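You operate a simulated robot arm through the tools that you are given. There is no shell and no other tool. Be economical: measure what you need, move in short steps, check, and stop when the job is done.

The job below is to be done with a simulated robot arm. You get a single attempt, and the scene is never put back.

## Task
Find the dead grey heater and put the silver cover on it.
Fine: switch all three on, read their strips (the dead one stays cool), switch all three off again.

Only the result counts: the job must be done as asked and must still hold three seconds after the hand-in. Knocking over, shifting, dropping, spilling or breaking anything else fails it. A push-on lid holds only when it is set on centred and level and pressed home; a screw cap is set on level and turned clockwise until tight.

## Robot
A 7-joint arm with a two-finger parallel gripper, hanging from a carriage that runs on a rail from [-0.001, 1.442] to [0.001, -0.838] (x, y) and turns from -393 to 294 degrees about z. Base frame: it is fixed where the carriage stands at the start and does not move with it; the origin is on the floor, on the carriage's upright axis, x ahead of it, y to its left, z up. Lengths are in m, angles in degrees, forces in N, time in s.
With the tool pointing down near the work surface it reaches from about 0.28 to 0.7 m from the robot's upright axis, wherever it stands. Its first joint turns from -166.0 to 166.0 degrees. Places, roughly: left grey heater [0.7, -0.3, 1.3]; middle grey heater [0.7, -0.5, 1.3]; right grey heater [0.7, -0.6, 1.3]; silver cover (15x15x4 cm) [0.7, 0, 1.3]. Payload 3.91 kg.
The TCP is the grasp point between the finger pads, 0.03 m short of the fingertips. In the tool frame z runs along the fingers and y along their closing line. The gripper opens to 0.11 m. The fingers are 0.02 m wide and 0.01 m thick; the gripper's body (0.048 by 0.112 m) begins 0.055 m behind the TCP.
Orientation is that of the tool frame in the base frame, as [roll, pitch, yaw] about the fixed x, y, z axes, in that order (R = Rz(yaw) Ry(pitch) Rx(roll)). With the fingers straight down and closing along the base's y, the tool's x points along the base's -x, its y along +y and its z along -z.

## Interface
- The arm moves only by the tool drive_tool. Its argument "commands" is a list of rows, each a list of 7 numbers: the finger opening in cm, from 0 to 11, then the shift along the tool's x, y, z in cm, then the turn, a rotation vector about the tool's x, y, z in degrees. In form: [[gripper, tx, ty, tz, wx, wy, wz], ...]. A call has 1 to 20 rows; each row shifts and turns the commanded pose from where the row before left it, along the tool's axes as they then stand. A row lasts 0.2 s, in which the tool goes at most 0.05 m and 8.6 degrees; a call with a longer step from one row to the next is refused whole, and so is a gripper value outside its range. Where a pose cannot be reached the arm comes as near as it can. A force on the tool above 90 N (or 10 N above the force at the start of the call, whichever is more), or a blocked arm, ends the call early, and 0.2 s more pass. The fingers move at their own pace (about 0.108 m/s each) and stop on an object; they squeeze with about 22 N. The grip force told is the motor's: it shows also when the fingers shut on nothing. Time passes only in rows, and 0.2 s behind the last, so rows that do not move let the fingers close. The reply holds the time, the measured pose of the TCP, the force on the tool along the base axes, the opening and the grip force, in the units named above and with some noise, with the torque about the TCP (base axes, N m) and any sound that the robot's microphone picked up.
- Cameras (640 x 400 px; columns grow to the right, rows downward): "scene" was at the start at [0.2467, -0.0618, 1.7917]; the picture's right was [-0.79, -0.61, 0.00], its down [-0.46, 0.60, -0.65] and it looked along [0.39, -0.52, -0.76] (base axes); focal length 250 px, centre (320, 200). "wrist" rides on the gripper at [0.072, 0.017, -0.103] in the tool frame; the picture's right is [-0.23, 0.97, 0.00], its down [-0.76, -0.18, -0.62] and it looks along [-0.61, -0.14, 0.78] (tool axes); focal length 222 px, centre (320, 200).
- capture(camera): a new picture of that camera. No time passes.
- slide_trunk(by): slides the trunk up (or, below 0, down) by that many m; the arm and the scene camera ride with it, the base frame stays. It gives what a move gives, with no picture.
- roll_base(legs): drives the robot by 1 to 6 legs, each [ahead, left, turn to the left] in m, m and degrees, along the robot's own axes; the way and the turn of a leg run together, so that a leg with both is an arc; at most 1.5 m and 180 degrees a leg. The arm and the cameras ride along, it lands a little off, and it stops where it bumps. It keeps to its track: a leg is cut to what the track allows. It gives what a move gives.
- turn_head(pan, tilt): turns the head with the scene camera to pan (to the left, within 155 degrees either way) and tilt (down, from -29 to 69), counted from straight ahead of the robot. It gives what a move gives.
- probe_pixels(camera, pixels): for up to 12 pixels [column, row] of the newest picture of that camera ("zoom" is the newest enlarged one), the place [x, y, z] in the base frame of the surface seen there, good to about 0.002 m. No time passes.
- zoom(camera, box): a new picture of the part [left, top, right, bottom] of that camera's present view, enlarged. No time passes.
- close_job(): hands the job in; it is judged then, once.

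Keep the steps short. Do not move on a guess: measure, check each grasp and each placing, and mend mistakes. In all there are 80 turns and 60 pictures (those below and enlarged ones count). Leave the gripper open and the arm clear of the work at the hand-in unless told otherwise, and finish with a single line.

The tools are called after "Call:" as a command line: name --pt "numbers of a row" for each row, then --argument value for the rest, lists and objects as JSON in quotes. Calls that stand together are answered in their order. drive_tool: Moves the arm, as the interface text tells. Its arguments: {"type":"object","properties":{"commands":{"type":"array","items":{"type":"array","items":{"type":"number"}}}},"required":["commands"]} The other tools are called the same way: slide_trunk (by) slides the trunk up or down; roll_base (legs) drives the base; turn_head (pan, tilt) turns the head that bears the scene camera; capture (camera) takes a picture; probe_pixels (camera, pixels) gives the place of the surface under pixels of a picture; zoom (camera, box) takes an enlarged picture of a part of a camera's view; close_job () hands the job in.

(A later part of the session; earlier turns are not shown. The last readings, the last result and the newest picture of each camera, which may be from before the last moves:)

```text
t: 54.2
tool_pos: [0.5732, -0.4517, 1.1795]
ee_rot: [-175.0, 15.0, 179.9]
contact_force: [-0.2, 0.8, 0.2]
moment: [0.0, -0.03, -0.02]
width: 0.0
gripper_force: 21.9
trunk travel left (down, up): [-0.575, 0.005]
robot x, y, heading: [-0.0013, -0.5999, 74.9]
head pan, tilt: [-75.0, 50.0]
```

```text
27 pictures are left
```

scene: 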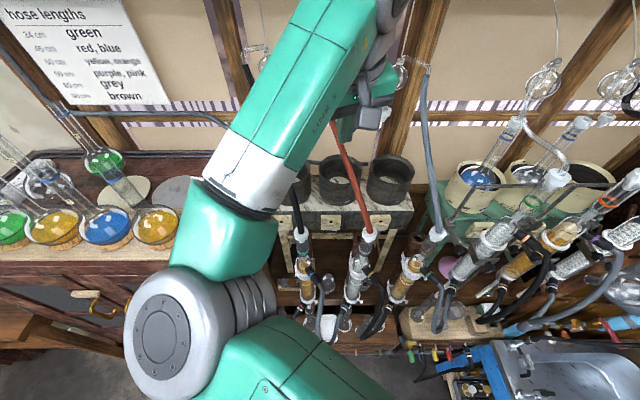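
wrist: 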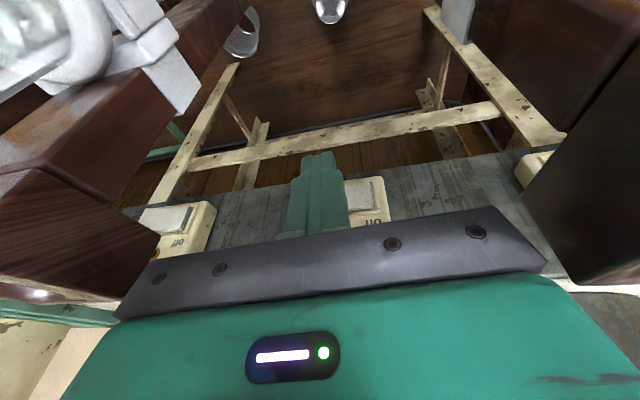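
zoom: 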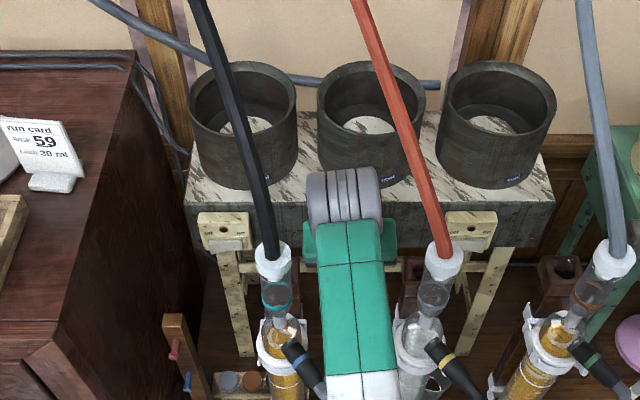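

Clear on both sides. I'll press the middle switch to on.

Call:
drive_tool --pt "0 -0.58 0.014 0.155 0 0 0" --pt "0 -0.58 0.014 0.155 0 0 0" --pt "0 -0.58 0.014 0.155 0 0 0" --pt "0 -0.39 0.009 0.103 0 0 0" --pt "0 -0.29 0.007 0.077 0 0 0" --pt "0 -0.29 0.007 0.077 0 0 0" --pt "0 -0.29 0.007 0.077 0 0 0" --pt "0 -0.19 0.005 0.052 0 0 0"

```text
t: 56.0
tool_pos: [0.5985, -0.4535, 1.1736]
ee_rot: [-174.8, 14.1, 179.9]
contact_force: [-76.1, -8.3, 46.4]
moment: [-0.17, 1.33, 0.01]
width: 0.0001
gripper_force: 21.9
trunk travel left (down, up): [-0.575, 0.005]
robot x, y, heading: [0.0031, -0.6036, 74.7]
head pan, tilt: [-75.0, 50.0]
```

Pressed firmly at 76 N. I'll back off and rise to the level below the hoses, then check the rocker and lamps.

Call:
drive_tool --pt "0 1.1 -0.026 -0.29 0 0 0" --pt "0 1.1 -0.026 -0.29 0 0 0" --pt "0 0.9 -0.02 -0.24 0 0 0" --pt "0 -0.02 -0.32 -3.67 0 0 0" --pt "0 -0.02 -0.32 -3.67 0 0 0" --pt "0 -0.02 -0.32 -3.67 0 0 0"

Call:
zoom --camera "wrist" --box '[170, 80, 570, 250]'

```text
t: 57.5
tool_pos: [0.5485, -0.4538, 1.2849]
ee_rot: [-175.0, 14.9, 179.8]
contact_force: [-0.3, 0.1, -0.5]
moment: [0.01, -0.02, 0.01]
width: 0.0
gripper_force: 22.0
trunk travel left (down, up): [-0.575, 0.005]
robot x, y, heading: [0.0007, -0.5986, 74.7]
head pan, tilt: [-75.0, 50.0]
```

```text
1.60 times, centred on (370, 165) of wrist
```

zoom: 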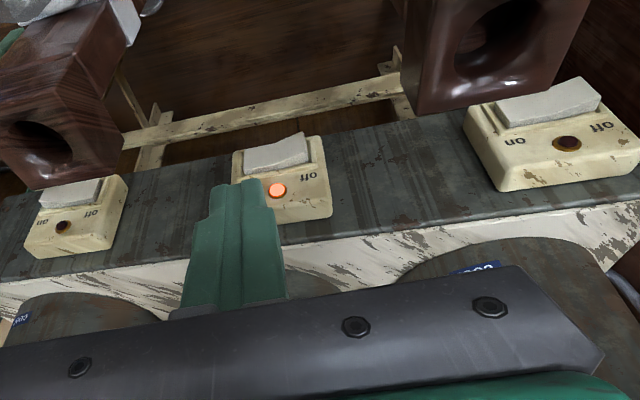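

The middle lamp is lit. The left lamp is dark though its rocker seemed flipped, so I'll measure the rocker ends.

Call:
probe_pixels --camera "zoom" --pixels '[[508, 115], [520, 113], [575, 103], [592, 100], [252, 162], [262, 160], [298, 150], [305, 148], [50, 200], [90, 190]]'

Call:
zoom --camera "wrist" --box '[440, 110, 580, 210]'

```text
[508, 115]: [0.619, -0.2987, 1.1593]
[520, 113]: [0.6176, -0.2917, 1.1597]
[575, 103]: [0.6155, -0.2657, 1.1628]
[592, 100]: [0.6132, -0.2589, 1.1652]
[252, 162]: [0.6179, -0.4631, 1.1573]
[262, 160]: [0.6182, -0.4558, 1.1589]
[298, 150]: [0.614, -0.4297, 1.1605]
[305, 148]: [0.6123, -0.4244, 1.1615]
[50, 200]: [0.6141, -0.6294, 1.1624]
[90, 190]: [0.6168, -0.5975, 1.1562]
```

```text
4.00 times, centred on (510, 160) of wrist
```

zoom: 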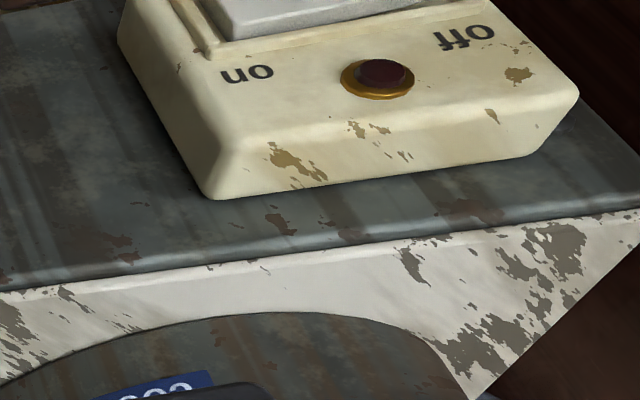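

The left rocker sits exactly like the middle one, so it is on with a dark lamp. I'll judge by the strips. I'll retract along the same path and move the carriage 0.171 m to the right for the right switch.

Call:
drive_tool --pt "0 0 1.49 -0.13 0 0 0" --pt "0 -0.445 -0.17 -3.4 0 0 0" --pt "0 -0.445 -0.17 -3.4 0 0 0" --pt "0 -0.445 -0.17 -3.4 0 0 0" --pt "0 -0.445 -0.17 -3.4 0 0 0" --pt "0 -0.237 -0.672 -3.86 0 0 0" --pt "0 -0.237 -0.672 -3.86 0 0 0" --pt "0 -0.237 -0.672 -3.86 0 0 0" --pt "0 -0.237 -0.672 -3.86 0 0 0" --pt "0 -0.237 -0.672 -3.86 0 0 0" --pt "0 -0.237 -0.672 -3.86 0 0 0"

Call:
roll_base --legs '[[-0.165, -0.045, 0]]'

```text
t: 59.9
tool_pos: [0.4846, -0.4518, 1.6509]
ee_rot: [-174.9, 14.9, 179.8]
contact_force: [0.6, -0.3, 0.2]
moment: [-0.01, 0.01, -0.02]
width: 0.0
gripper_force: 21.9
trunk travel left (down, up): [-0.575, 0.005]
robot x, y, heading: [0.0006, -0.602, 75.0]
head pan, tilt: [-75.0, 50.0]
```

```text
t: 61.3
tool_pos: [0.4847, -0.6236, 1.6512]
ee_rot: [-174.8, 15.0, 179.7]
contact_force: [1.0, -0.6, -0.5]
moment: [0.02, -0.01, -0.01]
width: 0.0001
gripper_force: 21.8
trunk travel left (down, up): [-0.575, 0.005]
robot x, y, heading: [0.0029, -0.7746, 74.9]
head pan, tilt: [-75.0, 50.0]
```

Call:
drive_tool --pt "0 0.237 0.672 3.86 0 0 0" --pt "0 0.237 0.672 3.86 0 0 0" --pt "0 0.237 0.672 3.86 0 0 0" --pt "0 0.237 0.672 3.86 0 0 0" --pt "0 0.237 0.672 3.86 0 0 0" --pt "0 0.237 0.672 3.86 0 0 0"

Call:
capture --camera "scene"

Call:
capture --camera "wrist"

```text
t: 62.7
tool_pos: [0.5315, -0.6046, 1.4219]
ee_rot: [-175.1, 15.0, 179.7]
contact_force: [0.2, -0.1, -0.2]
moment: [-0.03, 0.04, -0.01]
width: 0.0001
gripper_force: 21.8
trunk travel left (down, up): [-0.575, 0.005]
robot x, y, heading: [-0.0016, -0.7753, 74.8]
head pan, tilt: [-75.0, 50.0]
```

```text
24 pictures are left
```

scene: 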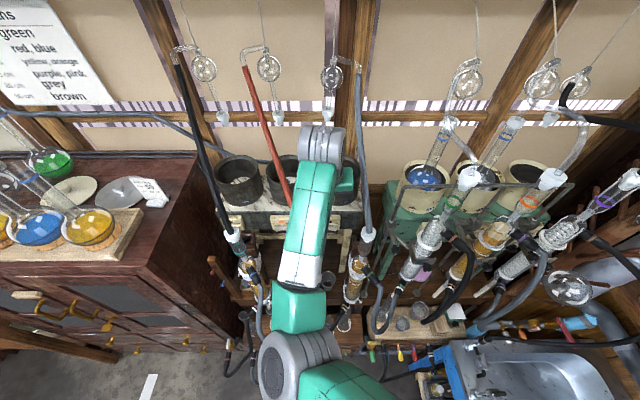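

```text
23 pictures are left
```

wrist: 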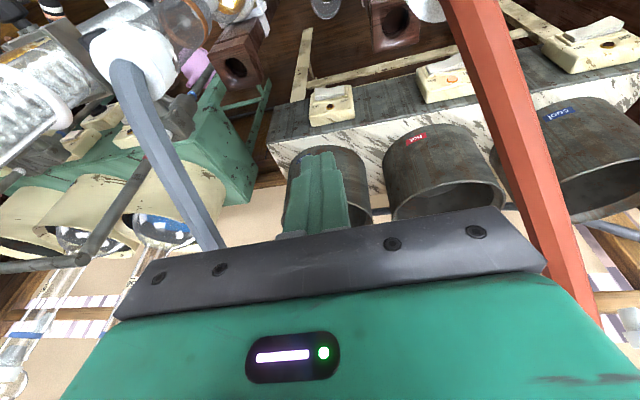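

The middle strip now reads red "hot" after a few seconds, while the left one, on much longer, still reads "cool". The left heater looks dead. I'll continue with the right switch as asked; first down below the hoses.

Call:
drive_tool --pt "0 0.445 0.17 3.4 0 0 0" --pt "0 0.445 0.17 3.4 0 0 0" --pt "0 0.445 0.17 3.4 0 0 0" --pt "0 0.445 0.17 3.4 0 0 0" --pt "0 0 -1.3 0.11 0 0 0"

Call:
zoom --camera "scene" --box '[210, 110, 410, 310]'

Call:
probe_pixels --camera "zoom" --pixels '[[285, 270], [315, 270], [345, 270], [280, 320], [330, 320], [245, 255], [375, 255]]'

```text
t: 63.9
tool_pos: [0.5502, -0.624, 1.2839]
ee_rot: [-175.0, 15.1, 179.8]
contact_force: [-0.4, 0.1, 1.1]
moment: [0.0, 0.01, -0.01]
width: 0.0001
gripper_force: 22.0
trunk travel left (down, up): [-0.575, 0.005]
robot x, y, heading: [-0.0026, -0.7691, 74.7]
head pan, tilt: [-75.0, 50.0]
```

```text
2.00 times, centred on (310, 210) of scene
```

zoom: 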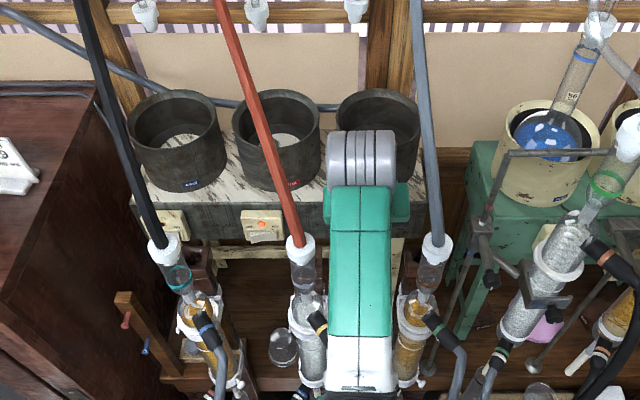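

```text
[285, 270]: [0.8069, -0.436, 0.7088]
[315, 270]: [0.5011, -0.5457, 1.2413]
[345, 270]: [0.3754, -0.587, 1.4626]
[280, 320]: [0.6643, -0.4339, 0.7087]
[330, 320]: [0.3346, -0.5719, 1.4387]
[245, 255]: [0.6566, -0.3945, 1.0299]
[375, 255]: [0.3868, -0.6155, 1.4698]
```

Clearance looks fine. I'll go down to the standoff and press the right switch to on.

Call:
drive_tool --pt "0 0.02 0.32 3.67 0 0 0" --pt "0 0.02 0.32 3.67 0 0 0" --pt "0 0.02 0.32 3.67 0 0 0" --pt "0 -0.58 0.014 0.155 0 0 0" --pt "0 -0.58 0.014 0.155 0 0 0" --pt "0 -0.48 0.012 0.13 0 0 0" --pt "0 -0.39 0.009 0.103 0 0 0" --pt "0 -0.29 0.007 0.077 0 0 0" --pt "0 -0.29 0.007 0.077 0 0 0" --pt "0 -0.29 0.007 0.077 0 0 0"

```text
t: 66.1
tool_pos: [0.5993, -0.6241, 1.1743]
ee_rot: [-174.8, 14.1, 179.6]
contact_force: [-69.4, -9.9, 42.4]
moment: [-0.18, 1.17, 0.03]
width: 0.0
gripper_force: 21.7
trunk travel left (down, up): [-0.575, 0.005]
robot x, y, heading: [0.0018, -0.7688, 74.7]
head pan, tilt: [-75.0, 50.0]
```

Pressed at 69 N. I'll back off, rise, and wait for the strips to respond.

Call:
drive_tool --pt "0 1.1 -0.026 -0.29 0 0 0" --pt "0 1.1 -0.026 -0.29 0 0 0" --pt "0 0.7 -0.02 -0.19 0 0 0" --pt "0 -0.02 -0.32 -3.67 0 0 0" --pt "0 -0.02 -0.32 -3.67 0 0 0" --pt "0 -0.02 -0.32 -3.67 0 0 0" --pt "0 0 0 0 0 0 0" --pt "0 0 0 0 0 0 0" --pt "0 0 0 0 0 0 0" --pt "0 0 0 0 0 0 0" --pt "0 0 0 0 0 0 0" --pt "0 0 0 0 0 0 0" --pt "0 0 0 0 0 0 0" --pt "0 0 0 0 0 0 0" --pt "0 0 0 0 0 0 0" --pt "0 0 0 0 0 0 0" --pt "0 0 0 0 0 0 0" --pt "0 0 0 0 0 0 0" --pt "0 0 0 0 0 0 0" --pt "0 0 0 0 0 0 0"

Call:
capture --camera "wrist"

Call:
zoom --camera "scene" --box '[210, 110, 410, 270]'

```text
t: 70.3
tool_pos: [0.5503, -0.6225, 1.2857]
ee_rot: [-175.0, 15.0, 179.7]
contact_force: [-0.8, -0.5, 0.6]
moment: [0.01, -0.01, 0.0]
width: 0.0
gripper_force: 21.8
trunk travel left (down, up): [-0.575, 0.005]
robot x, y, heading: [0.0005, -0.7735, 74.5]
head pan, tilt: [-75.0, 50.0]
```

```text
21 pictures are left
```

wrist: 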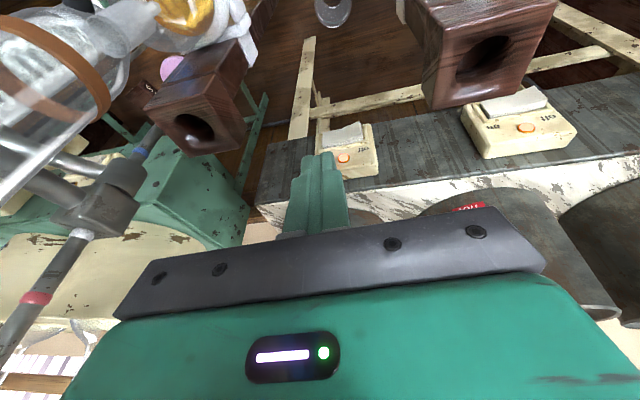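

```text
2.50 times, centred on (310, 190) of scene
```

zoom: 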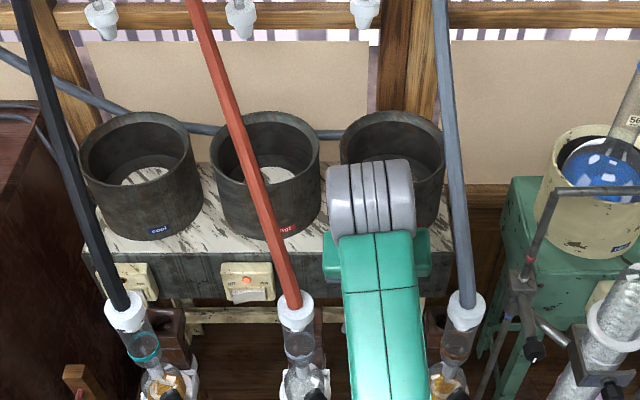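

Reading: left is cool with a dark lamp, middle is hot and lit, right is lit. Now I switch off, right first. The gripper must shift left for the off end, so I'll measure the nearby brown block first.

Call:
probe_pixels --camera "wrist" --pixels '[[428, 95], [440, 105], [520, 85], [552, 15], [480, 75], [425, 50], [460, 95], [412, 10], [328, 138], [356, 132]]'

```text
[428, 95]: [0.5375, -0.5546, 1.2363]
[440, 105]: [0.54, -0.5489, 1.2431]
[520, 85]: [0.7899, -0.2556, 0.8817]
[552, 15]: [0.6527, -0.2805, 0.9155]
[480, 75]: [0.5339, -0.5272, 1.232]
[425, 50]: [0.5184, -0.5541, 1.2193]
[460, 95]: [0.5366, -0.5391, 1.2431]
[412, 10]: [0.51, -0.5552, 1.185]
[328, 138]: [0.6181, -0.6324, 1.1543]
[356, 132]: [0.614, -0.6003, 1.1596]
```

Block edge: x up to 0.54, y -0.555. I'll descend further forward at x 0.586 with the lean changed to -2° so the forearm stays put, then press the off end.

Call:
drive_tool --pt "0 0 0 0 -7 0 0" --pt "0 -3.48 2.52 1.02 0 0 0" --pt "0 0.87 -0.12 3.25 0 0 0" --pt "0 0.87 -0.12 3.25 0 0 0" --pt "0 0.87 -0.12 3.25 0 0 0" --pt "0 -0.48 -0.005 0.13 0 0 0" --pt "0 -0.48 -0.005 0.13 0 0 0" --pt "0 -0.29 -0.003 0.077 0 0 0" --pt "0 -0.29 -0.003 0.077 0 0 0" --pt "0 -0.29 -0.003 0.077 0 0 0"

```text
t: 72.5
tool_pos: [0.5998, -0.5989, 1.1821]
ee_rot: [178.1, 14.7, 179.8]
contact_force: [-33.8, -0.2, 18.4]
moment: [-0.07, 0.61, -0.08]
width: 0.0
gripper_force: 21.5
trunk travel left (down, up): [-0.575, 0.005]
robot x, y, heading: [-0.0002, -0.7724, 74.9]
head pan, tilt: [-75.0, 50.0]
```

Call:
drive_tool --pt "0 -0.29 -0.003 0.077 0 0 0" --pt "0 -0.1 0 0.03 0 0 0" --pt "0 1.1 0.01 -0.29 0 0 0" --pt "0 1.1 0.01 -0.29 0 0 0" --pt "0 -0.87 0.12 -3.25 0 0 0" --pt "0 -0.87 0.12 -3.25 0 0 0" --pt "0 -0.87 0.12 -3.25 0 0 0" --pt "0 3.48 -2.52 -1.02 0 0 0" --pt "0 0 0 0 7 0 0"

Call:
capture --camera "wrist"

```text
t: 74.5
tool_pos: [0.5509, -0.6233, 1.2851]
ee_rot: [-174.8, 15.0, 179.7]
contact_force: [-0.1, -0.9, -0.1]
moment: [0.02, 0.02, 0.04]
width: 0.0003
gripper_force: 22.2
trunk travel left (down, up): [-0.575, 0.005]
robot x, y, heading: [0.0015, -0.775, 74.7]
head pan, tilt: [-75.0, 50.0]
```

```text
19 pictures are left
```

wrist: 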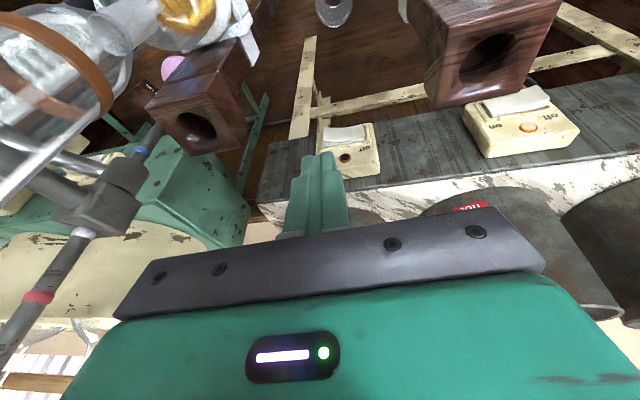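

The right lamp is off. I'll retract, move back to the middle position and view the strips.

Call:
drive_tool --pt "0 0 1.3 -0.11 0 0 0" --pt "0 -0.445 -0.17 -3.4 0 0 0" --pt "0 -0.445 -0.17 -3.4 0 0 0" --pt "0 -0.445 -0.17 -3.4 0 0 0" --pt "0 -0.445 -0.17 -3.4 0 0 0" --pt "0 -0.237 -0.672 -3.86 0 0 0" --pt "0 -0.237 -0.672 -3.86 0 0 0" --pt "0 -0.237 -0.672 -3.86 0 0 0" --pt "0 -0.237 -0.672 -3.86 0 0 0" --pt "0 -0.237 -0.672 -3.86 0 0 0" --pt "0 -0.237 -0.672 -3.86 0 0 0"

Call:
zoom --camera "scene" --box '[210, 130, 410, 270]'

Call:
roll_base --legs '[[0.167, 0.046, 0]]'

```text
t: 76.9
tool_pos: [0.4851, -0.6236, 1.6493]
ee_rot: [-174.9, 14.8, 179.9]
contact_force: [0.2, 0.3, 0.0]
moment: [-0.03, 0.01, -0.01]
width: 0.0002
gripper_force: 22.0
trunk travel left (down, up): [-0.575, 0.005]
robot x, y, heading: [0.0019, -0.7742, 74.7]
head pan, tilt: [-75.0, 50.0]
```

```text
2.86 times, centred on (310, 200) of scene
```

zoom: 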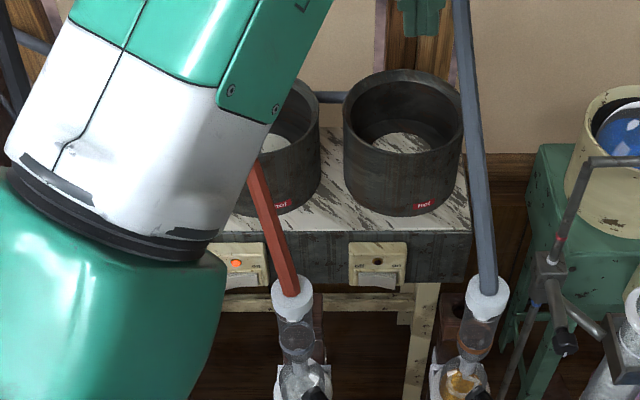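

```text
t: 78.4
tool_pos: [0.4856, -0.4527, 1.649]
ee_rot: [-175.0, 14.9, 179.7]
contact_force: [0.3, -0.5, -0.7]
moment: [-0.02, -0.01, 0.0]
width: 0.0
gripper_force: 22.1
trunk travel left (down, up): [-0.575, 0.005]
robot x, y, heading: [-0.0044, -0.5996, 74.9]
head pan, tilt: [-75.0, 50.0]
```

The right strip is also hot, so the left heater is the dead one. I'll switch the middle heater off with the same moves.

Call:
drive_tool --pt "0 0.237 0.672 3.86 0 0 0" --pt "0 0.237 0.672 3.86 0 0 0" --pt "0 0.237 0.672 3.86 0 0 0" --pt "0 0.237 0.672 3.86 0 0 0" --pt "0 0.237 0.672 3.86 0 0 0" --pt "0 0.237 0.672 3.86 0 0 0" --pt "0 0.445 0.17 3.4 0 0 0" --pt "0 0.445 0.17 3.4 0 0 0" --pt "0 0.445 0.17 3.4 0 0 0" --pt "0 0.445 0.17 3.4 0 0 0" --pt "0 0 -1.4 0.12 0 0 0"

```text
t: 80.8
tool_pos: [0.5505, -0.451, 1.2831]
ee_rot: [-175.1, 14.9, 179.6]
contact_force: [0.3, 0.1, 0.6]
moment: [0.0, -0.01, 0.02]
width: 0.0
gripper_force: 21.5
trunk travel left (down, up): [-0.575, 0.005]
robot x, y, heading: [-0.0, -0.6026, 75.0]
head pan, tilt: [-75.0, 50.0]
```

Call:
drive_tool --pt "0 0 0 0 -7 0 0" --pt "0 -3.48 2.3 1.02 0 0 0" --pt "0 0.87 -0.12 3.25 0 0 0" --pt "0 0.87 -0.12 3.25 0 0 0" --pt "0 0.87 -0.12 3.2 0 0 0" --pt "0 -0.48 -0.005 0.13 0 0 0" --pt "0 -0.48 -0.005 0.13 0 0 0" --pt "0 -0.29 -0.003 0.077 0 0 0" --pt "0 -0.29 -0.003 0.077 0 0 0" --pt "0 -0.29 -0.003 0.077 0 0 0" --pt "0 -0.29 -0.003 0.077 0 0 0" --pt "0 -0.1 0 0.03 0 0 0"

```text
t: 83.4
tool_pos: [0.6009, -0.4277, 1.1793]
ee_rot: [178.1, 14.1, 179.8]
contact_force: [-64.2, -1.0, 34.6]
moment: [-0.26, 1.19, -0.29]
width: 0.0
gripper_force: 22.6
trunk travel left (down, up): [-0.575, 0.005]
robot x, y, heading: [0.0026, -0.6004, 74.7]
head pan, tilt: [-75.0, 50.0]
```

Pressed at 64 N. I'll back off, rise and check the lamp.

Call:
drive_tool --pt "0 1.1 0.01 -0.29 0 0 0" --pt "0 1.1 0.01 -0.29 0 0 0" --pt "0 -0.87 0.12 -3.25 0 0 0" --pt "0 -0.87 0.12 -3.25 0 0 0" --pt "0 -0.87 0.12 -3.25 0 0 0" --pt "0 3.48 -2.3 -1.02 0 0 0" --pt "0 0 0 0 7 0 0"

Call:
zoom --camera "wrist" --box '[170, 80, 570, 250]'

```text
t: 85.0
tool_pos: [0.5496, -0.4509, 1.2823]
ee_rot: [-174.9, 15.0, 179.7]
contact_force: [0.2, -0.1, 0.7]
moment: [-0.01, 0.0, 0.0]
width: 0.0
gripper_force: 22.3
trunk travel left (down, up): [-0.575, 0.005]
robot x, y, heading: [0.0005, -0.6001, 74.5]
head pan, tilt: [-75.0, 50.0]
```

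```text
1.60 times, centred on (370, 165) of wrist
```

zoom: 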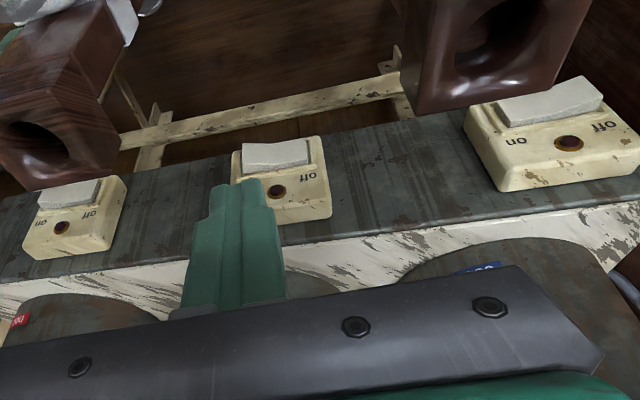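

The middle one is off. I'll retract and move the carriage back to y -0.12, heading 39, for the left switch.

Call:
drive_tool --pt "0 0 1.4 -0.12 0 0 0" --pt "0 -0.445 -0.17 -3.4 0 0 0" --pt "0 -0.445 -0.17 -3.4 0 0 0" --pt "0 -0.445 -0.17 -3.4 0 0 0" --pt "0 -0.445 -0.17 -3.4 0 0 0" --pt "0 -0.237 -0.672 -3.86 0 0 0" --pt "0 -0.237 -0.672 -3.86 0 0 0" --pt "0 -0.237 -0.672 -3.86 0 0 0" --pt "0 -0.237 -0.672 -3.86 0 0 0" --pt "0 -0.237 -0.672 -3.86 0 0 0" --pt "0 -0.237 -0.672 -3.86 0 0 0"

Call:
roll_base --legs '[[0.463, 0.127, 0], [0, 0, -36]]'

```text
t: 87.4
tool_pos: [0.4864, -0.4516, 1.6522]
ee_rot: [-174.9, 14.9, 179.8]
contact_force: [-0.3, 0.2, -0.3]
moment: [-0.03, -0.01, -0.02]
width: 0.0
gripper_force: 22.6
trunk travel left (down, up): [-0.575, 0.005]
robot x, y, heading: [0.0012, -0.596, 74.7]
head pan, tilt: [-75.0, 50.0]
```

```text
t: 92.0
tool_pos: [0.4813, -0.291, 1.6494]
ee_rot: [-174.9, 15.0, 143.4]
contact_force: [-0.2, -0.2, 0.5]
moment: [0.02, 0.04, 0.01]
width: 0.0003
gripper_force: 21.7
trunk travel left (down, up): [-0.575, 0.005]
robot x, y, heading: [0.0003, -0.1231, 38.4]
head pan, tilt: [-75.0, 50.0]
```

I'll square the yaw, lean 10°, come down left of the black hose and stop in front of the left switch's off end.

Call:
drive_tool --pt "0 0 0 0 -1.89 -0.61 -7.02" --pt "0 0 0 0 -1.89 -0.61 -7.02" --pt "0 0 0 0 -1.89 -0.61 -7.02" --pt "0 0 0 0 -1.89 -0.61 -7.02" --pt "0 0 0 0 -1.89 -0.61 -7.02" --pt "0 0 0 0 5 0 0" --pt "0 -0.155 1.41 4.07 0 0 0" --pt "0 -0.155 1.41 4.07 0 0 0" --pt "0 -0.155 1.41 4.07 0 0 0" --pt "0 -0.155 1.41 4.07 0 0 0" --pt "0 -0.155 1.41 4.07 0 0 0" --pt "0 -0.155 1.41 4.07 0 0 0" --pt "0 0.585 0.5 3.695 0 0 0" --pt "0 0.585 0.5 3.695 0 0 0" --pt "0 0.585 0.5 3.695 0 0 0" --pt "0 0.585 0.5 3.695 0 0 0" --pt "0 0.585 0.5 3.695 0 0 0" --pt "0 0.585 0.5 3.695 0 0 0"

Call:
zoom --camera "wrist" --box '[220, 130, 460, 280]'

```text
t: 95.8
tool_pos: [0.5795, -0.2579, 1.1801]
ee_rot: [-169.9, 14.9, 180.0]
contact_force: [-1.1, 0.4, 0.3]
moment: [0.02, 0.0, 0.01]
width: 0.0002
gripper_force: 21.9
trunk travel left (down, up): [-0.575, 0.005]
robot x, y, heading: [-0.002, -0.1228, 38.4]
head pan, tilt: [-75.0, 50.0]
```

```text
2.67 times, centred on (340, 205) of wrist
```

zoom: 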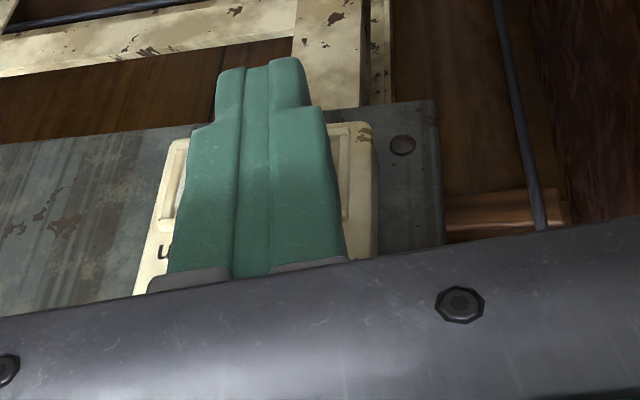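

Lined up with the off end. Pressing.

Call:
drive_tool --pt "0 -0.58 0.03 0.153 0 0 0" --pt "0 -0.58 0.03 0.153 0 0 0" --pt "0 -0.39 0.02 0.1 0 0 0" --pt "0 -0.29 0.014 0.077 0 0 0" --pt "0 -0.29 0.014 0.077 0 0 0" --pt "0 -0.29 0.014 0.077 0 0 0" --pt "0 -0.2 0.01 0.05 0 0 0"

```text
t: 97.3
tool_pos: [0.5992, -0.2597, 1.178]
ee_rot: [-170.1, 14.3, 179.7]
contact_force: [-54.2, 8.6, 24.8]
moment: [-0.15, 0.96, -0.3]
width: 0.0
gripper_force: 22.0
trunk travel left (down, up): [-0.575, 0.005]
robot x, y, heading: [0.001, -0.12, 38.4]
head pan, tilt: [-75.0, 50.0]
```

Call:
drive_tool --pt "0 1.0 -0.04 -0.26 0 0 0" --pt "0 1.0 -0.04 -0.26 0 0 0" --pt "0 0.6 -0.02 -0.16 0 0 0" --pt "0 -0.585 -0.5 -3.695 0 0 0" --pt "0 -0.585 -0.5 -3.695 0 0 0" --pt "0 -0.585 -0.5 -3.695 0 0 0"

Call:
zoom --camera "wrist" --box '[80, 90, 430, 240]'

```text
t: 98.8
tool_pos: [0.5679, -0.2538, 1.2944]
ee_rot: [-169.9, 14.9, 179.9]
contact_force: [-0.2, -0.2, 0.0]
moment: [0.01, -0.03, -0.01]
width: 0.0
gripper_force: 21.8
trunk travel left (down, up): [-0.575, 0.005]
robot x, y, heading: [-0.0011, -0.1196, 38.3]
head pan, tilt: [-75.0, 50.0]
```

```text
1.83 times, centred on (255, 165) of wrist
```

zoom: 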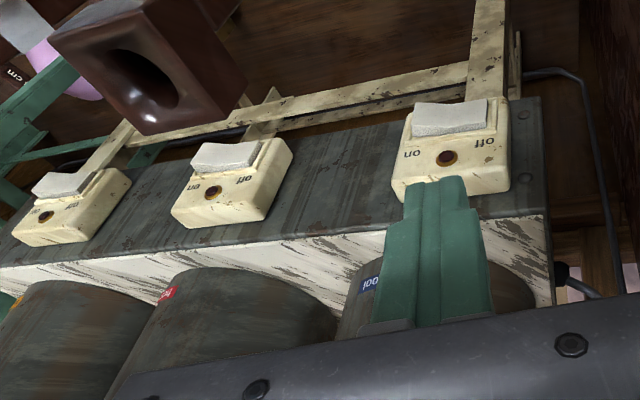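

Call:
probe_pixels --camera "zoom" --pixels '[[416, 126], [428, 124], [470, 118], [484, 116], [200, 160], [246, 158], [40, 188], [85, 186]]'

```text
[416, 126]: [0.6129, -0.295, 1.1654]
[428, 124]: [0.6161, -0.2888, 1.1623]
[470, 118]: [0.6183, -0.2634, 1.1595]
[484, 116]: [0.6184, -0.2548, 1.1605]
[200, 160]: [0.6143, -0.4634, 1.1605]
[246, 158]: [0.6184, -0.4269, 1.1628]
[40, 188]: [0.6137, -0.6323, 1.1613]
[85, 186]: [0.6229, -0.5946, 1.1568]
```

All three are off, with every rocker measured. Now the cover. I'll retract, straighten the tool, open the fingers to 6 cm and look at the cover and the heater.

Call:
drive_tool --pt "0 -0.585 -0.5 -3.695 0 0 0" --pt "0 -0.585 -0.5 -3.695 0 0 0" --pt "0 -0.585 -0.5 -3.695 0 0 0" --pt "0 0.155 -1.0 -4.07 0 0 0" --pt "0 0.155 -1.0 -4.07 0 0 0" --pt "0 0.155 -1.0 -4.07 0 0 0" --pt "0 0.155 -1.0 -4.07 0 0 0" --pt "0 0.155 -1.0 -4.07 0 0 0" --pt "0 0.155 -1.0 -4.07 0 0 0" --pt "0 0 0 0 -5 0 0" --pt "6 0 0 0 -5 0 0" --pt "6 0 0 0 0 7.5 0" --pt "6 0 0 0 0 7.5 0"

Call:
turn_head --pan -45 --tilt 50

Call:
capture --camera "scene"

Call:
capture --camera "wrist"

```text
t: 101.5
tool_pos: [0.4814, -0.2665, 1.6464]
ee_rot: [180.0, -0.2, 179.9]
contact_force: [0.0, 0.0, 0.8]
moment: [0.0, -0.01, -0.01]
width: 0.0596
gripper_force: 0.1
trunk travel left (down, up): [-0.575, 0.005]
robot x, y, heading: [0.0018, -0.1239, 38.3]
head pan, tilt: [-75.0, 50.0]
```

```text
t: 102.5
tool_pos: [0.481, -0.2671, 1.6465]
ee_rot: [-180.0, 0.0, 179.7]
contact_force: [-0.1, -0.8, -0.7]
moment: [0.07, -0.01, -0.02]
width: 0.06
gripper_force: 0.1
trunk travel left (down, up): [-0.575, 0.005]
robot x, y, heading: [0.0001, -0.1223, 38.3]
head pan, tilt: [-45.0, 50.0]
```

```text
14 pictures are left
```

scene: 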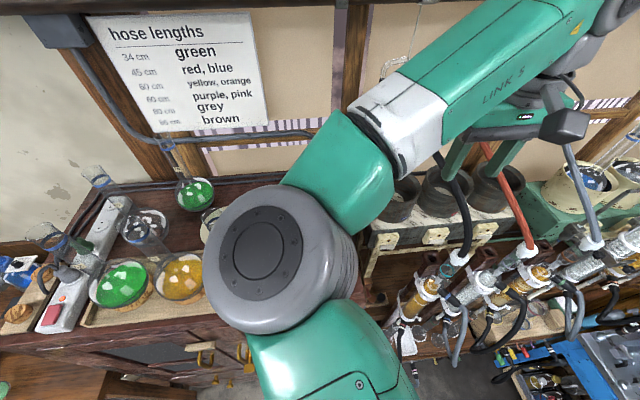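

```text
13 pictures are left
```

wrist: 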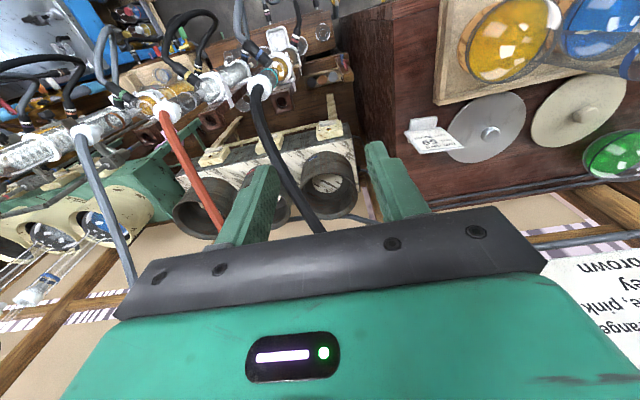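

The wrist view shows both the silver cover (knob near (491,133)) and the left heater's rim. I'll probe both.

Call:
probe_pixels --camera "wrist" --pixels '[[491, 132], [486, 134], [496, 130], [522, 115], [452, 145], [493, 96], [480, 160], [505, 150], [355, 180], [330, 152], [304, 170], [312, 205]]'

Call:
zoom --camera "wrist" --box '[280, 70, 560, 240]'

```text
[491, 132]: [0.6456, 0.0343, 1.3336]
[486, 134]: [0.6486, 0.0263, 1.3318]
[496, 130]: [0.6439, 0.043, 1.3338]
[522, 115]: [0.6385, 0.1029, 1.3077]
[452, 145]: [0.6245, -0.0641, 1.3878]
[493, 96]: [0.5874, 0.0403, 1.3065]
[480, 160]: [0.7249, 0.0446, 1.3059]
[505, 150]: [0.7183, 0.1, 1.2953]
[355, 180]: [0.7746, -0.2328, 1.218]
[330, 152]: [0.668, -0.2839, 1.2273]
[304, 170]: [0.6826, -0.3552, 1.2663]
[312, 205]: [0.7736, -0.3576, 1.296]
```

```text
2.29 times, centred on (420, 155) of wrist
```

zoom: 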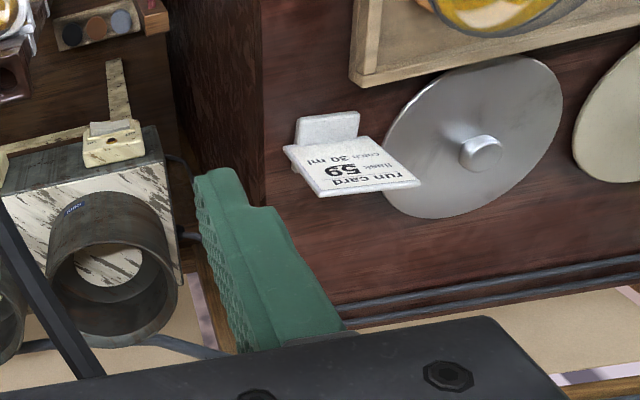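

Call:
probe_pixels --camera "zoom" --pixels '[[465, 155], [498, 150], [482, 143], [480, 165], [418, 182], [395, 165], [358, 142], [130, 192], [172, 265], [60, 262], [110, 342], [80, 215]]'

Call:
probe_pixels --camera "scene" --pixels '[[385, 215], [412, 185], [398, 222], [420, 195]]'

```text
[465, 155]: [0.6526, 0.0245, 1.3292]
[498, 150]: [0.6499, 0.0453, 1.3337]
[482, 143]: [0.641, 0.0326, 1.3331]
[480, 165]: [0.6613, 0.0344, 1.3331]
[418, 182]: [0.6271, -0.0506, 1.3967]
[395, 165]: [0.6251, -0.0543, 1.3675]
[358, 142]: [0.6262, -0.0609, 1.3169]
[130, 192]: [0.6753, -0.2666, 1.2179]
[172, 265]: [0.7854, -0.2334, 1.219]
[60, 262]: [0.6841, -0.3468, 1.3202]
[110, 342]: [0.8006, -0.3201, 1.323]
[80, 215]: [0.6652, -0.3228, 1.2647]
```

```text
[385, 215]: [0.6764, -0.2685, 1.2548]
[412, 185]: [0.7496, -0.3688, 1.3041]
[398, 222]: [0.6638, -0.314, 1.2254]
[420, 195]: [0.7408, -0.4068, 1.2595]
```

The cover's knob is centred at about (0.650, 0.035), 2 cm wide, top at z 1.333. The run card (y ≤ -0.05) doesn't overhang the disc. The forearm hangs low near the flask necks, so I'll measure the necks before approaching.

Call:
turn_head --pan -8 --tilt 50

Call:
capture --camera "scene"

```text
t: 103.5
tool_pos: [0.4821, -0.2669, 1.6461]
ee_rot: [180.0, 0.0, 179.8]
contact_force: [-0.1, 0.4, -0.6]
moment: [-0.01, 0.03, 0.0]
width: 0.0601
gripper_force: 0.1
trunk travel left (down, up): [-0.575, 0.005]
robot x, y, heading: [0.002, -0.1211, 38.4]
head pan, tilt: [-8.0, 50.0]
```

```text
11 pictures are left
```

scene: 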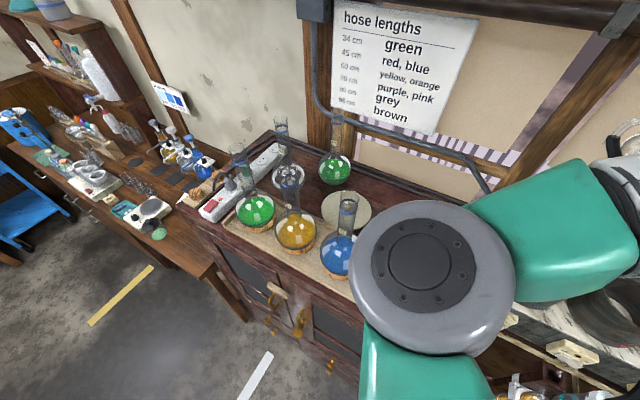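

Call:
probe_pixels --camera "scene" --pixels '[[349, 193], [347, 205], [343, 230], [338, 258], [290, 167], [293, 210], [420, 245], [480, 240], [550, 220], [600, 215], [430, 385], [375, 330]]'

```text
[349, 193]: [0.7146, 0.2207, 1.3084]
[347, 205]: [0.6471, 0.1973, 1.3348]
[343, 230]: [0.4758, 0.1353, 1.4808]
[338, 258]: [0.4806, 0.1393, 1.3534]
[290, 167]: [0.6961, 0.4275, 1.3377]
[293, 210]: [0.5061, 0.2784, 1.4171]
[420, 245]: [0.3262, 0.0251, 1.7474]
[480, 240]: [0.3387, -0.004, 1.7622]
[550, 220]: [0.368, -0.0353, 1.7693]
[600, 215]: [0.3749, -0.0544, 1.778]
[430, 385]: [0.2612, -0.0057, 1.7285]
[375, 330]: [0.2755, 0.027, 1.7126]
```

The necks stand at x about 0.48–0.50, y about 0.0 and 0.13, up to about z 1.5. I'll place the carriage at y about 0.17 so the outstretched forearm passes high and between those two necks.

Call:
roll_base --legs '[[0.18, 0.227, 0], [0, 0, 6]]'

```text
t: 106.1
tool_pos: [0.4941, 0.0731, 1.6464]
ee_rot: [180.0, -0.2, -174.1]
contact_force: [-0.2, 0.5, 0.1]
moment: [-0.01, -0.01, -0.01]
width: 0.0599
gripper_force: 0.1
trunk travel left (down, up): [-0.575, 0.005]
robot x, y, heading: [-0.0025, 0.1616, 44.8]
head pan, tilt: [-8.0, 50.0]
```

Call:
drive_tool --pt "6 0 0 0 0 0 5.9" --pt "6 -3.9 -0.95 1.5 0 0 0" --pt "6 -3.9 -0.95 1.5 0 0 0" --pt "6 -3.9 -0.95 1.5 0 0 0" --pt "6 -3.9 -0.95 1.5 0 0 0"

Call:
turn_head --pan -48 --tilt 55

Call:
capture --camera "scene"

```text
t: 107.3
tool_pos: [0.651, 0.0356, 1.5852]
ee_rot: [180.0, -0.2, 180.0]
contact_force: [-0.6, -0.3, 0.1]
moment: [-0.02, 0.01, 0.0]
width: 0.0598
gripper_force: 0.0
trunk travel left (down, up): [-0.575, 0.005]
robot x, y, heading: [0.0013, 0.1633, 44.4]
head pan, tilt: [-8.0, 50.0]
```

```text
t: 108.3
tool_pos: [0.6508, 0.0348, 1.5854]
ee_rot: [-180.0, 0.0, -179.9]
contact_force: [0.1, 0.0, -0.1]
moment: [0.01, 0.02, -0.02]
width: 0.0602
gripper_force: 0.0
trunk travel left (down, up): [-0.575, 0.005]
robot x, y, heading: [0.0013, 0.1637, 44.6]
head pan, tilt: [-48.0, 55.0]
```

```text
10 pictures are left
```

scene: 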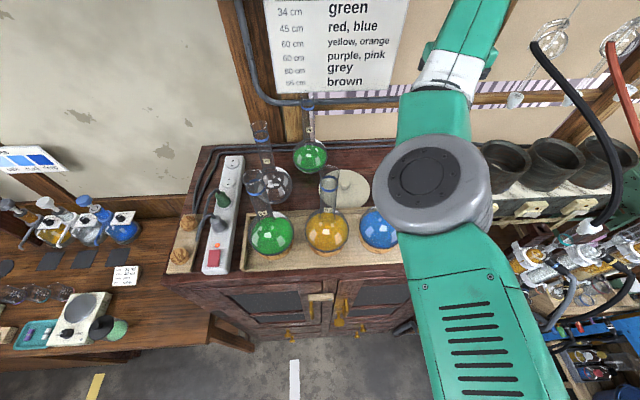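

Call:
probe_pixels --camera "scene" --pixels '[[430, 178], [415, 120], [440, 120], [462, 120], [430, 75], [475, 75], [450, 30], [470, 330], [480, 250], [330, 172], [328, 195], [258, 180]]'

```text
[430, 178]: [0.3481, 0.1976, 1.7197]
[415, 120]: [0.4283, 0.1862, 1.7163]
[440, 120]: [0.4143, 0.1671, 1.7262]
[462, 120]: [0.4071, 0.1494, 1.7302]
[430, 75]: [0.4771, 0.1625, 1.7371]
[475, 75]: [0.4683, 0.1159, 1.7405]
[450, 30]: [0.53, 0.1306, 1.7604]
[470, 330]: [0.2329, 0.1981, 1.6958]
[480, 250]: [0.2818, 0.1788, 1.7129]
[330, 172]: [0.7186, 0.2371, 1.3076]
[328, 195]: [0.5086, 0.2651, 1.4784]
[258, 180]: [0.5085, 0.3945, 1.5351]
```

Necks reach about z 1.55 and the forearm would have to thread between them. It's safer to come from the right with the wrist leaning to the right of the first neck. That needs the fingers closing along x, so I'll retract, shift the carriage to y about -0.28, and try yaw 90 while high up.

Call:
drive_tool --pt "6 3.78 0 -1.5 0 0 0" --pt "6 3.78 0 -1.5 0 0 0" --pt "6 3.78 0 -1.5 0 0 0" --pt "6 3.78 0 -1.5 0 0 0"

Call:
roll_base --legs '[[-0.311, -0.317, 0], [0, 0, 27]]'

Call:
drive_tool --pt "6 0 0 0 0 0 8.36" --pt "6 0 0 0 0 0 8.36" --pt "6 0 0 0 0 0 8.36" --pt "6 0 0 0 0 0 8.36" --pt "6 0 0 0 0 0 8.36" --pt "6 0 0 0 0 0 8.36" --pt "6 0 0 0 0 0 8.36" --pt "6 0 0 0 0 0 8.36" --pt "6 0 0 0 0 0 8.36" --pt "6 0 0 0 0 0 8.36" --pt "6 0 0 0 0 0 8.36" --pt "6 0 0 0 0 0 8.36" --pt "6 0 0 0 0 0 8.36" --pt "6 0 0 0 0 0 8.36"

```text
t: 109.3
tool_pos: [0.497, 0.0342, 1.646]
ee_rot: [-180.0, 0.0, -179.9]
contact_force: [-0.4, -0.1, 0.2]
moment: [0.01, -0.01, -0.04]
width: 0.0602
gripper_force: 0.1
trunk travel left (down, up): [-0.575, 0.005]
robot x, y, heading: [0.0036, 0.1665, 44.7]
head pan, tilt: [-48.0, 55.0]
```

```text
t: 113.4
tool_pos: [0.5034, -0.1646, 1.6454]
ee_rot: [-180.0, -0.1, -152.7]
contact_force: [0.8, 0.2, -0.4]
moment: [-0.01, -0.01, -0.01]
width: 0.06
gripper_force: 0.0
trunk travel left (down, up): [-0.575, 0.005]
robot x, y, heading: [0.0003, -0.2793, 71.6]
head pan, tilt: [-48.0, 55.0]
```

```text
t: 116.4
tool_pos: [0.504, -0.1638, 1.6466]
ee_rot: [-179.9, 0.0, 89.9]
contact_force: [0.7, 0.7, 0.1]
moment: [0.01, -0.03, 0.0]
width: 0.0601
gripper_force: 0.1
trunk travel left (down, up): [-0.575, 0.005]
robot x, y, heading: [0.0007, -0.2732, 71.5]
head pan, tilt: [-48.0, 55.0]
```

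Yaw 90 works. After working through clearances (card, necks, hoses), I've settled on this plan:
- **Grip:** take the knob with the wrist leaning back towards (-x,-y) at yaw -135 and 28° lean.
- **Second grip:** set the cover down slightly further in and regrip with more lean.
- **Placing:** bring it in under the black hose from the left.

First I set the carriage and the tool attitude, high up.

Call:
roll_base --legs '[[-0.095, -0.032, 0], [0, 0, 13.5]]'

Call:
drive_tool --pt "5 0 0 0 0 0 -8.1" --pt "5 0 0 0 0 0 -8.1" --pt "5 0 0 0 0 0 -8.1" --pt "5 0 0 0 0 0 -8.1" --pt "5 0 0 0 0 0 -8.1" --pt "5 0 0 0 0 0 -8.1" --pt "5 0 0 0 0 0 -8.1" --pt "5 0 0 0 0 0 -8.1" --pt "5 0 0 0 0 0 -8.1" --pt "5 0 0 0 0 0 -8.1" --pt "5 0 0 0 0 0 -8.1" --pt "5 0 0 0 0 0 -8.1" --pt "5 0 0 0 0 0 -8.1" --pt "5 0 0 0 0 0 -8.1" --pt "5 0 0 0 0 0 -8.1" --pt "5 0 0 0 0 -7 0" --pt "5 0 0 0 0 -7 0" --pt "5 0 0 0 0 -7 0" --pt "5 0 0 0 0 -7 0"

```text
t: 118.3
tool_pos: [0.4633, -0.1494, 1.6443]
ee_rot: [-179.9, 0.2, 103.7]
contact_force: [-0.2, -0.2, -0.2]
moment: [0.03, -0.04, -0.03]
width: 0.0599
gripper_force: 0.0
trunk travel left (down, up): [-0.575, 0.005]
robot x, y, heading: [-0.0006, -0.3767, 85.2]
head pan, tilt: [-48.0, 55.0]
```

```text
t: 122.3
tool_pos: [0.4634, -0.1492, 1.6479]
ee_rot: [-179.9, 28.0, -134.8]
contact_force: [-0.3, 0.6, -0.4]
moment: [-0.02, 0.01, 0.01]
width: 0.05
gripper_force: 0.0
trunk travel left (down, up): [-0.575, 0.005]
robot x, y, heading: [-0.0, -0.374, 84.9]
head pan, tilt: [-48.0, 55.0]
```

Attitude reached. Next I move to (0.61, -0.005, 1.58), above the neck height, and look with both cameras.

Call:
drive_tool --pt "5 -2.99 -0.03 3.13 0 0 0" --pt "5 -2.99 -0.03 3.13 0 0 0" --pt "5 -2.99 -0.03 3.13 0 0 0" --pt "5 -2.99 -0.03 3.13 0 0 0" --pt "5 -2.99 -0.03 3.13 0 0 0"

Call:
turn_head --pan -60 --tilt 50

Call:
capture --camera "wrist"

Call:
capture --camera "scene"

```text
t: 123.5
tool_pos: [0.6095, -0.0063, 1.5777]
ee_rot: [-180.0, 28.0, -134.9]
contact_force: [-0.1, 0.5, -0.3]
moment: [-0.03, 0.01, -0.02]
width: 0.0501
gripper_force: 0.0
trunk travel left (down, up): [-0.575, 0.005]
robot x, y, heading: [0.0009, -0.3798, 85.3]
head pan, tilt: [-48.0, 55.0]
```

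```text
t: 124.3
tool_pos: [0.6087, -0.0057, 1.5779]
ee_rot: [-179.9, 27.9, -134.8]
contact_force: [0.4, 0.0, -0.1]
moment: [0.02, 0.0, 0.01]
width: 0.05
gripper_force: 0.0
trunk travel left (down, up): [-0.575, 0.005]
robot x, y, heading: [-0.0011, -0.3778, 84.9]
head pan, tilt: [-60.0, 50.0]
```

```text
9 pictures are left
```

wrist: 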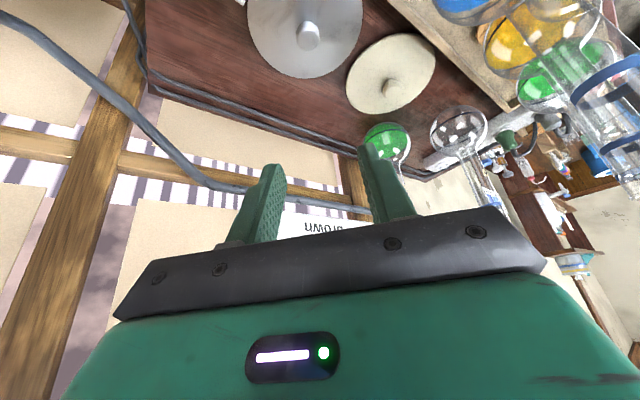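

```text
8 pictures are left
```

scene: 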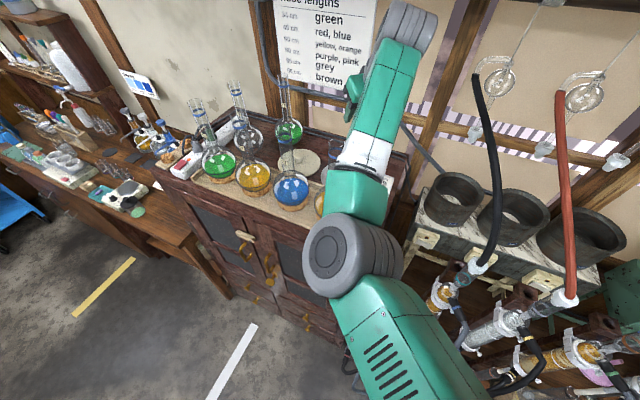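

Call:
probe_pixels --camera "wrist" --pixels '[[308, 30], [300, 35], [318, 38], [308, 45], [255, 30], [357, 30], [305, 77], [600, 78], [570, 95], [620, 65], [575, 75], [600, 110]]'

Call:
probe_pixels --camera "scene" --pixels '[[455, 175], [427, 192], [445, 224], [481, 205], [475, 185], [380, 130], [370, 150], [360, 185], [392, 150], [388, 165], [310, 155], [345, 240]]'

```text
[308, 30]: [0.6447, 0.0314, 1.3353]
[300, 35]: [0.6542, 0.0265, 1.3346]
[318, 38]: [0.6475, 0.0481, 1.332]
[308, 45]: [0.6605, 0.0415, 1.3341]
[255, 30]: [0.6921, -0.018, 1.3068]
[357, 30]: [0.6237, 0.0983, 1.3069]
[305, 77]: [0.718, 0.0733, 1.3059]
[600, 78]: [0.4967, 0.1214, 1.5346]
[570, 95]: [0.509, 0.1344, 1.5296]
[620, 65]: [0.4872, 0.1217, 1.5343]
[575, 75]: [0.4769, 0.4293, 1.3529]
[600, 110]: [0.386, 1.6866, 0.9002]
```

```text
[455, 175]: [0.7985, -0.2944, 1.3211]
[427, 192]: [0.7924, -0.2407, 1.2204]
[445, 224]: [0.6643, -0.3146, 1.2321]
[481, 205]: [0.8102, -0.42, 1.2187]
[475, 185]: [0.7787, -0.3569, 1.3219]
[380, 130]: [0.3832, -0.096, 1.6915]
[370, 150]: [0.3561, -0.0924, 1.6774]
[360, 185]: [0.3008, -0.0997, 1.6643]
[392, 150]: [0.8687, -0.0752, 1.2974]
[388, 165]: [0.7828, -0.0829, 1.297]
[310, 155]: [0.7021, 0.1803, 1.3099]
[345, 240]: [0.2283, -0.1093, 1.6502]
```

The forearm would pass too near the first neck. Stretching the arm more straightens it away, so I'll move the carriage another 4.8 cm to the right, then bring the tool to (0.625, 0.01, 1.48) and recheck.

Call:
roll_base --legs '[[-0.048, 0, 0]]'

Call:
drive_tool --pt "5 -0.13 1.12 3.77 0 0 0" --pt "5 -0.13 1.12 3.77 0 0 0" --pt "5 -0.13 1.12 3.77 0 0 0"

Call:
zoom --camera "scene" --box '[270, 20, 470, 260]'

```text
t: 125.2
tool_pos: [0.6106, -0.0526, 1.5785]
ee_rot: [180.0, 27.8, -134.9]
contact_force: [0.2, -0.4, -0.1]
moment: [-0.01, -0.02, 0.03]
width: 0.0503
gripper_force: 0.1
trunk travel left (down, up): [-0.575, 0.005]
robot x, y, heading: [0.0029, -0.4257, 85.1]
head pan, tilt: [-60.0, 50.0]
```

```text
t: 126.0
tool_pos: [0.6247, 0.0102, 1.4803]
ee_rot: [179.9, 27.8, -135.0]
contact_force: [-0.3, 1.3, 0.8]
moment: [0.03, 0.0, -0.01]
width: 0.05
gripper_force: 0.1
trunk travel left (down, up): [-0.575, 0.005]
robot x, y, heading: [0.0008, -0.4235, 85.1]
head pan, tilt: [-60.0, 50.0]
```

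```text
1.67 times, centred on (370, 140) of scene
```

zoom: 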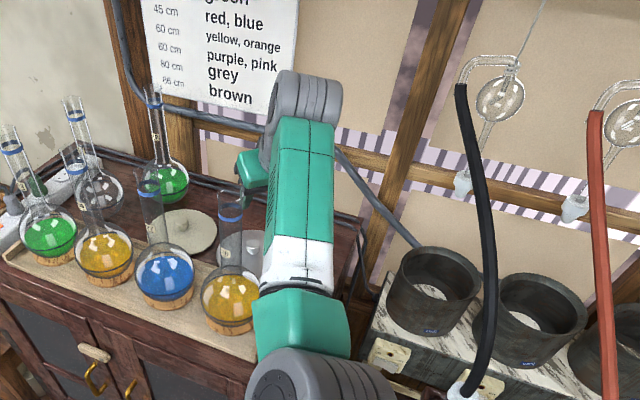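

Call:
probe_pixels --camera "zoom" --pixels '[[277, 150], [272, 190], [267, 235], [325, 190], [305, 90], [335, 90], [270, 100], [232, 200], [225, 225], [231, 188], [258, 300], [330, 250]]'

```text
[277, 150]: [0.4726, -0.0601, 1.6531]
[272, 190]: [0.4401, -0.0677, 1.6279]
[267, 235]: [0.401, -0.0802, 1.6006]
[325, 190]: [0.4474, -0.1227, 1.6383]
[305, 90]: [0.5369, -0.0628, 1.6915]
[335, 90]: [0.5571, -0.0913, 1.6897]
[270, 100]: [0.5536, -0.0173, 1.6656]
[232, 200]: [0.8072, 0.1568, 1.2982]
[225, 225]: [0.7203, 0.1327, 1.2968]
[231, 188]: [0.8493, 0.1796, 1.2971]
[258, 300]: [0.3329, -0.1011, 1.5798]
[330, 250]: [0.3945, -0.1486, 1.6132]
```

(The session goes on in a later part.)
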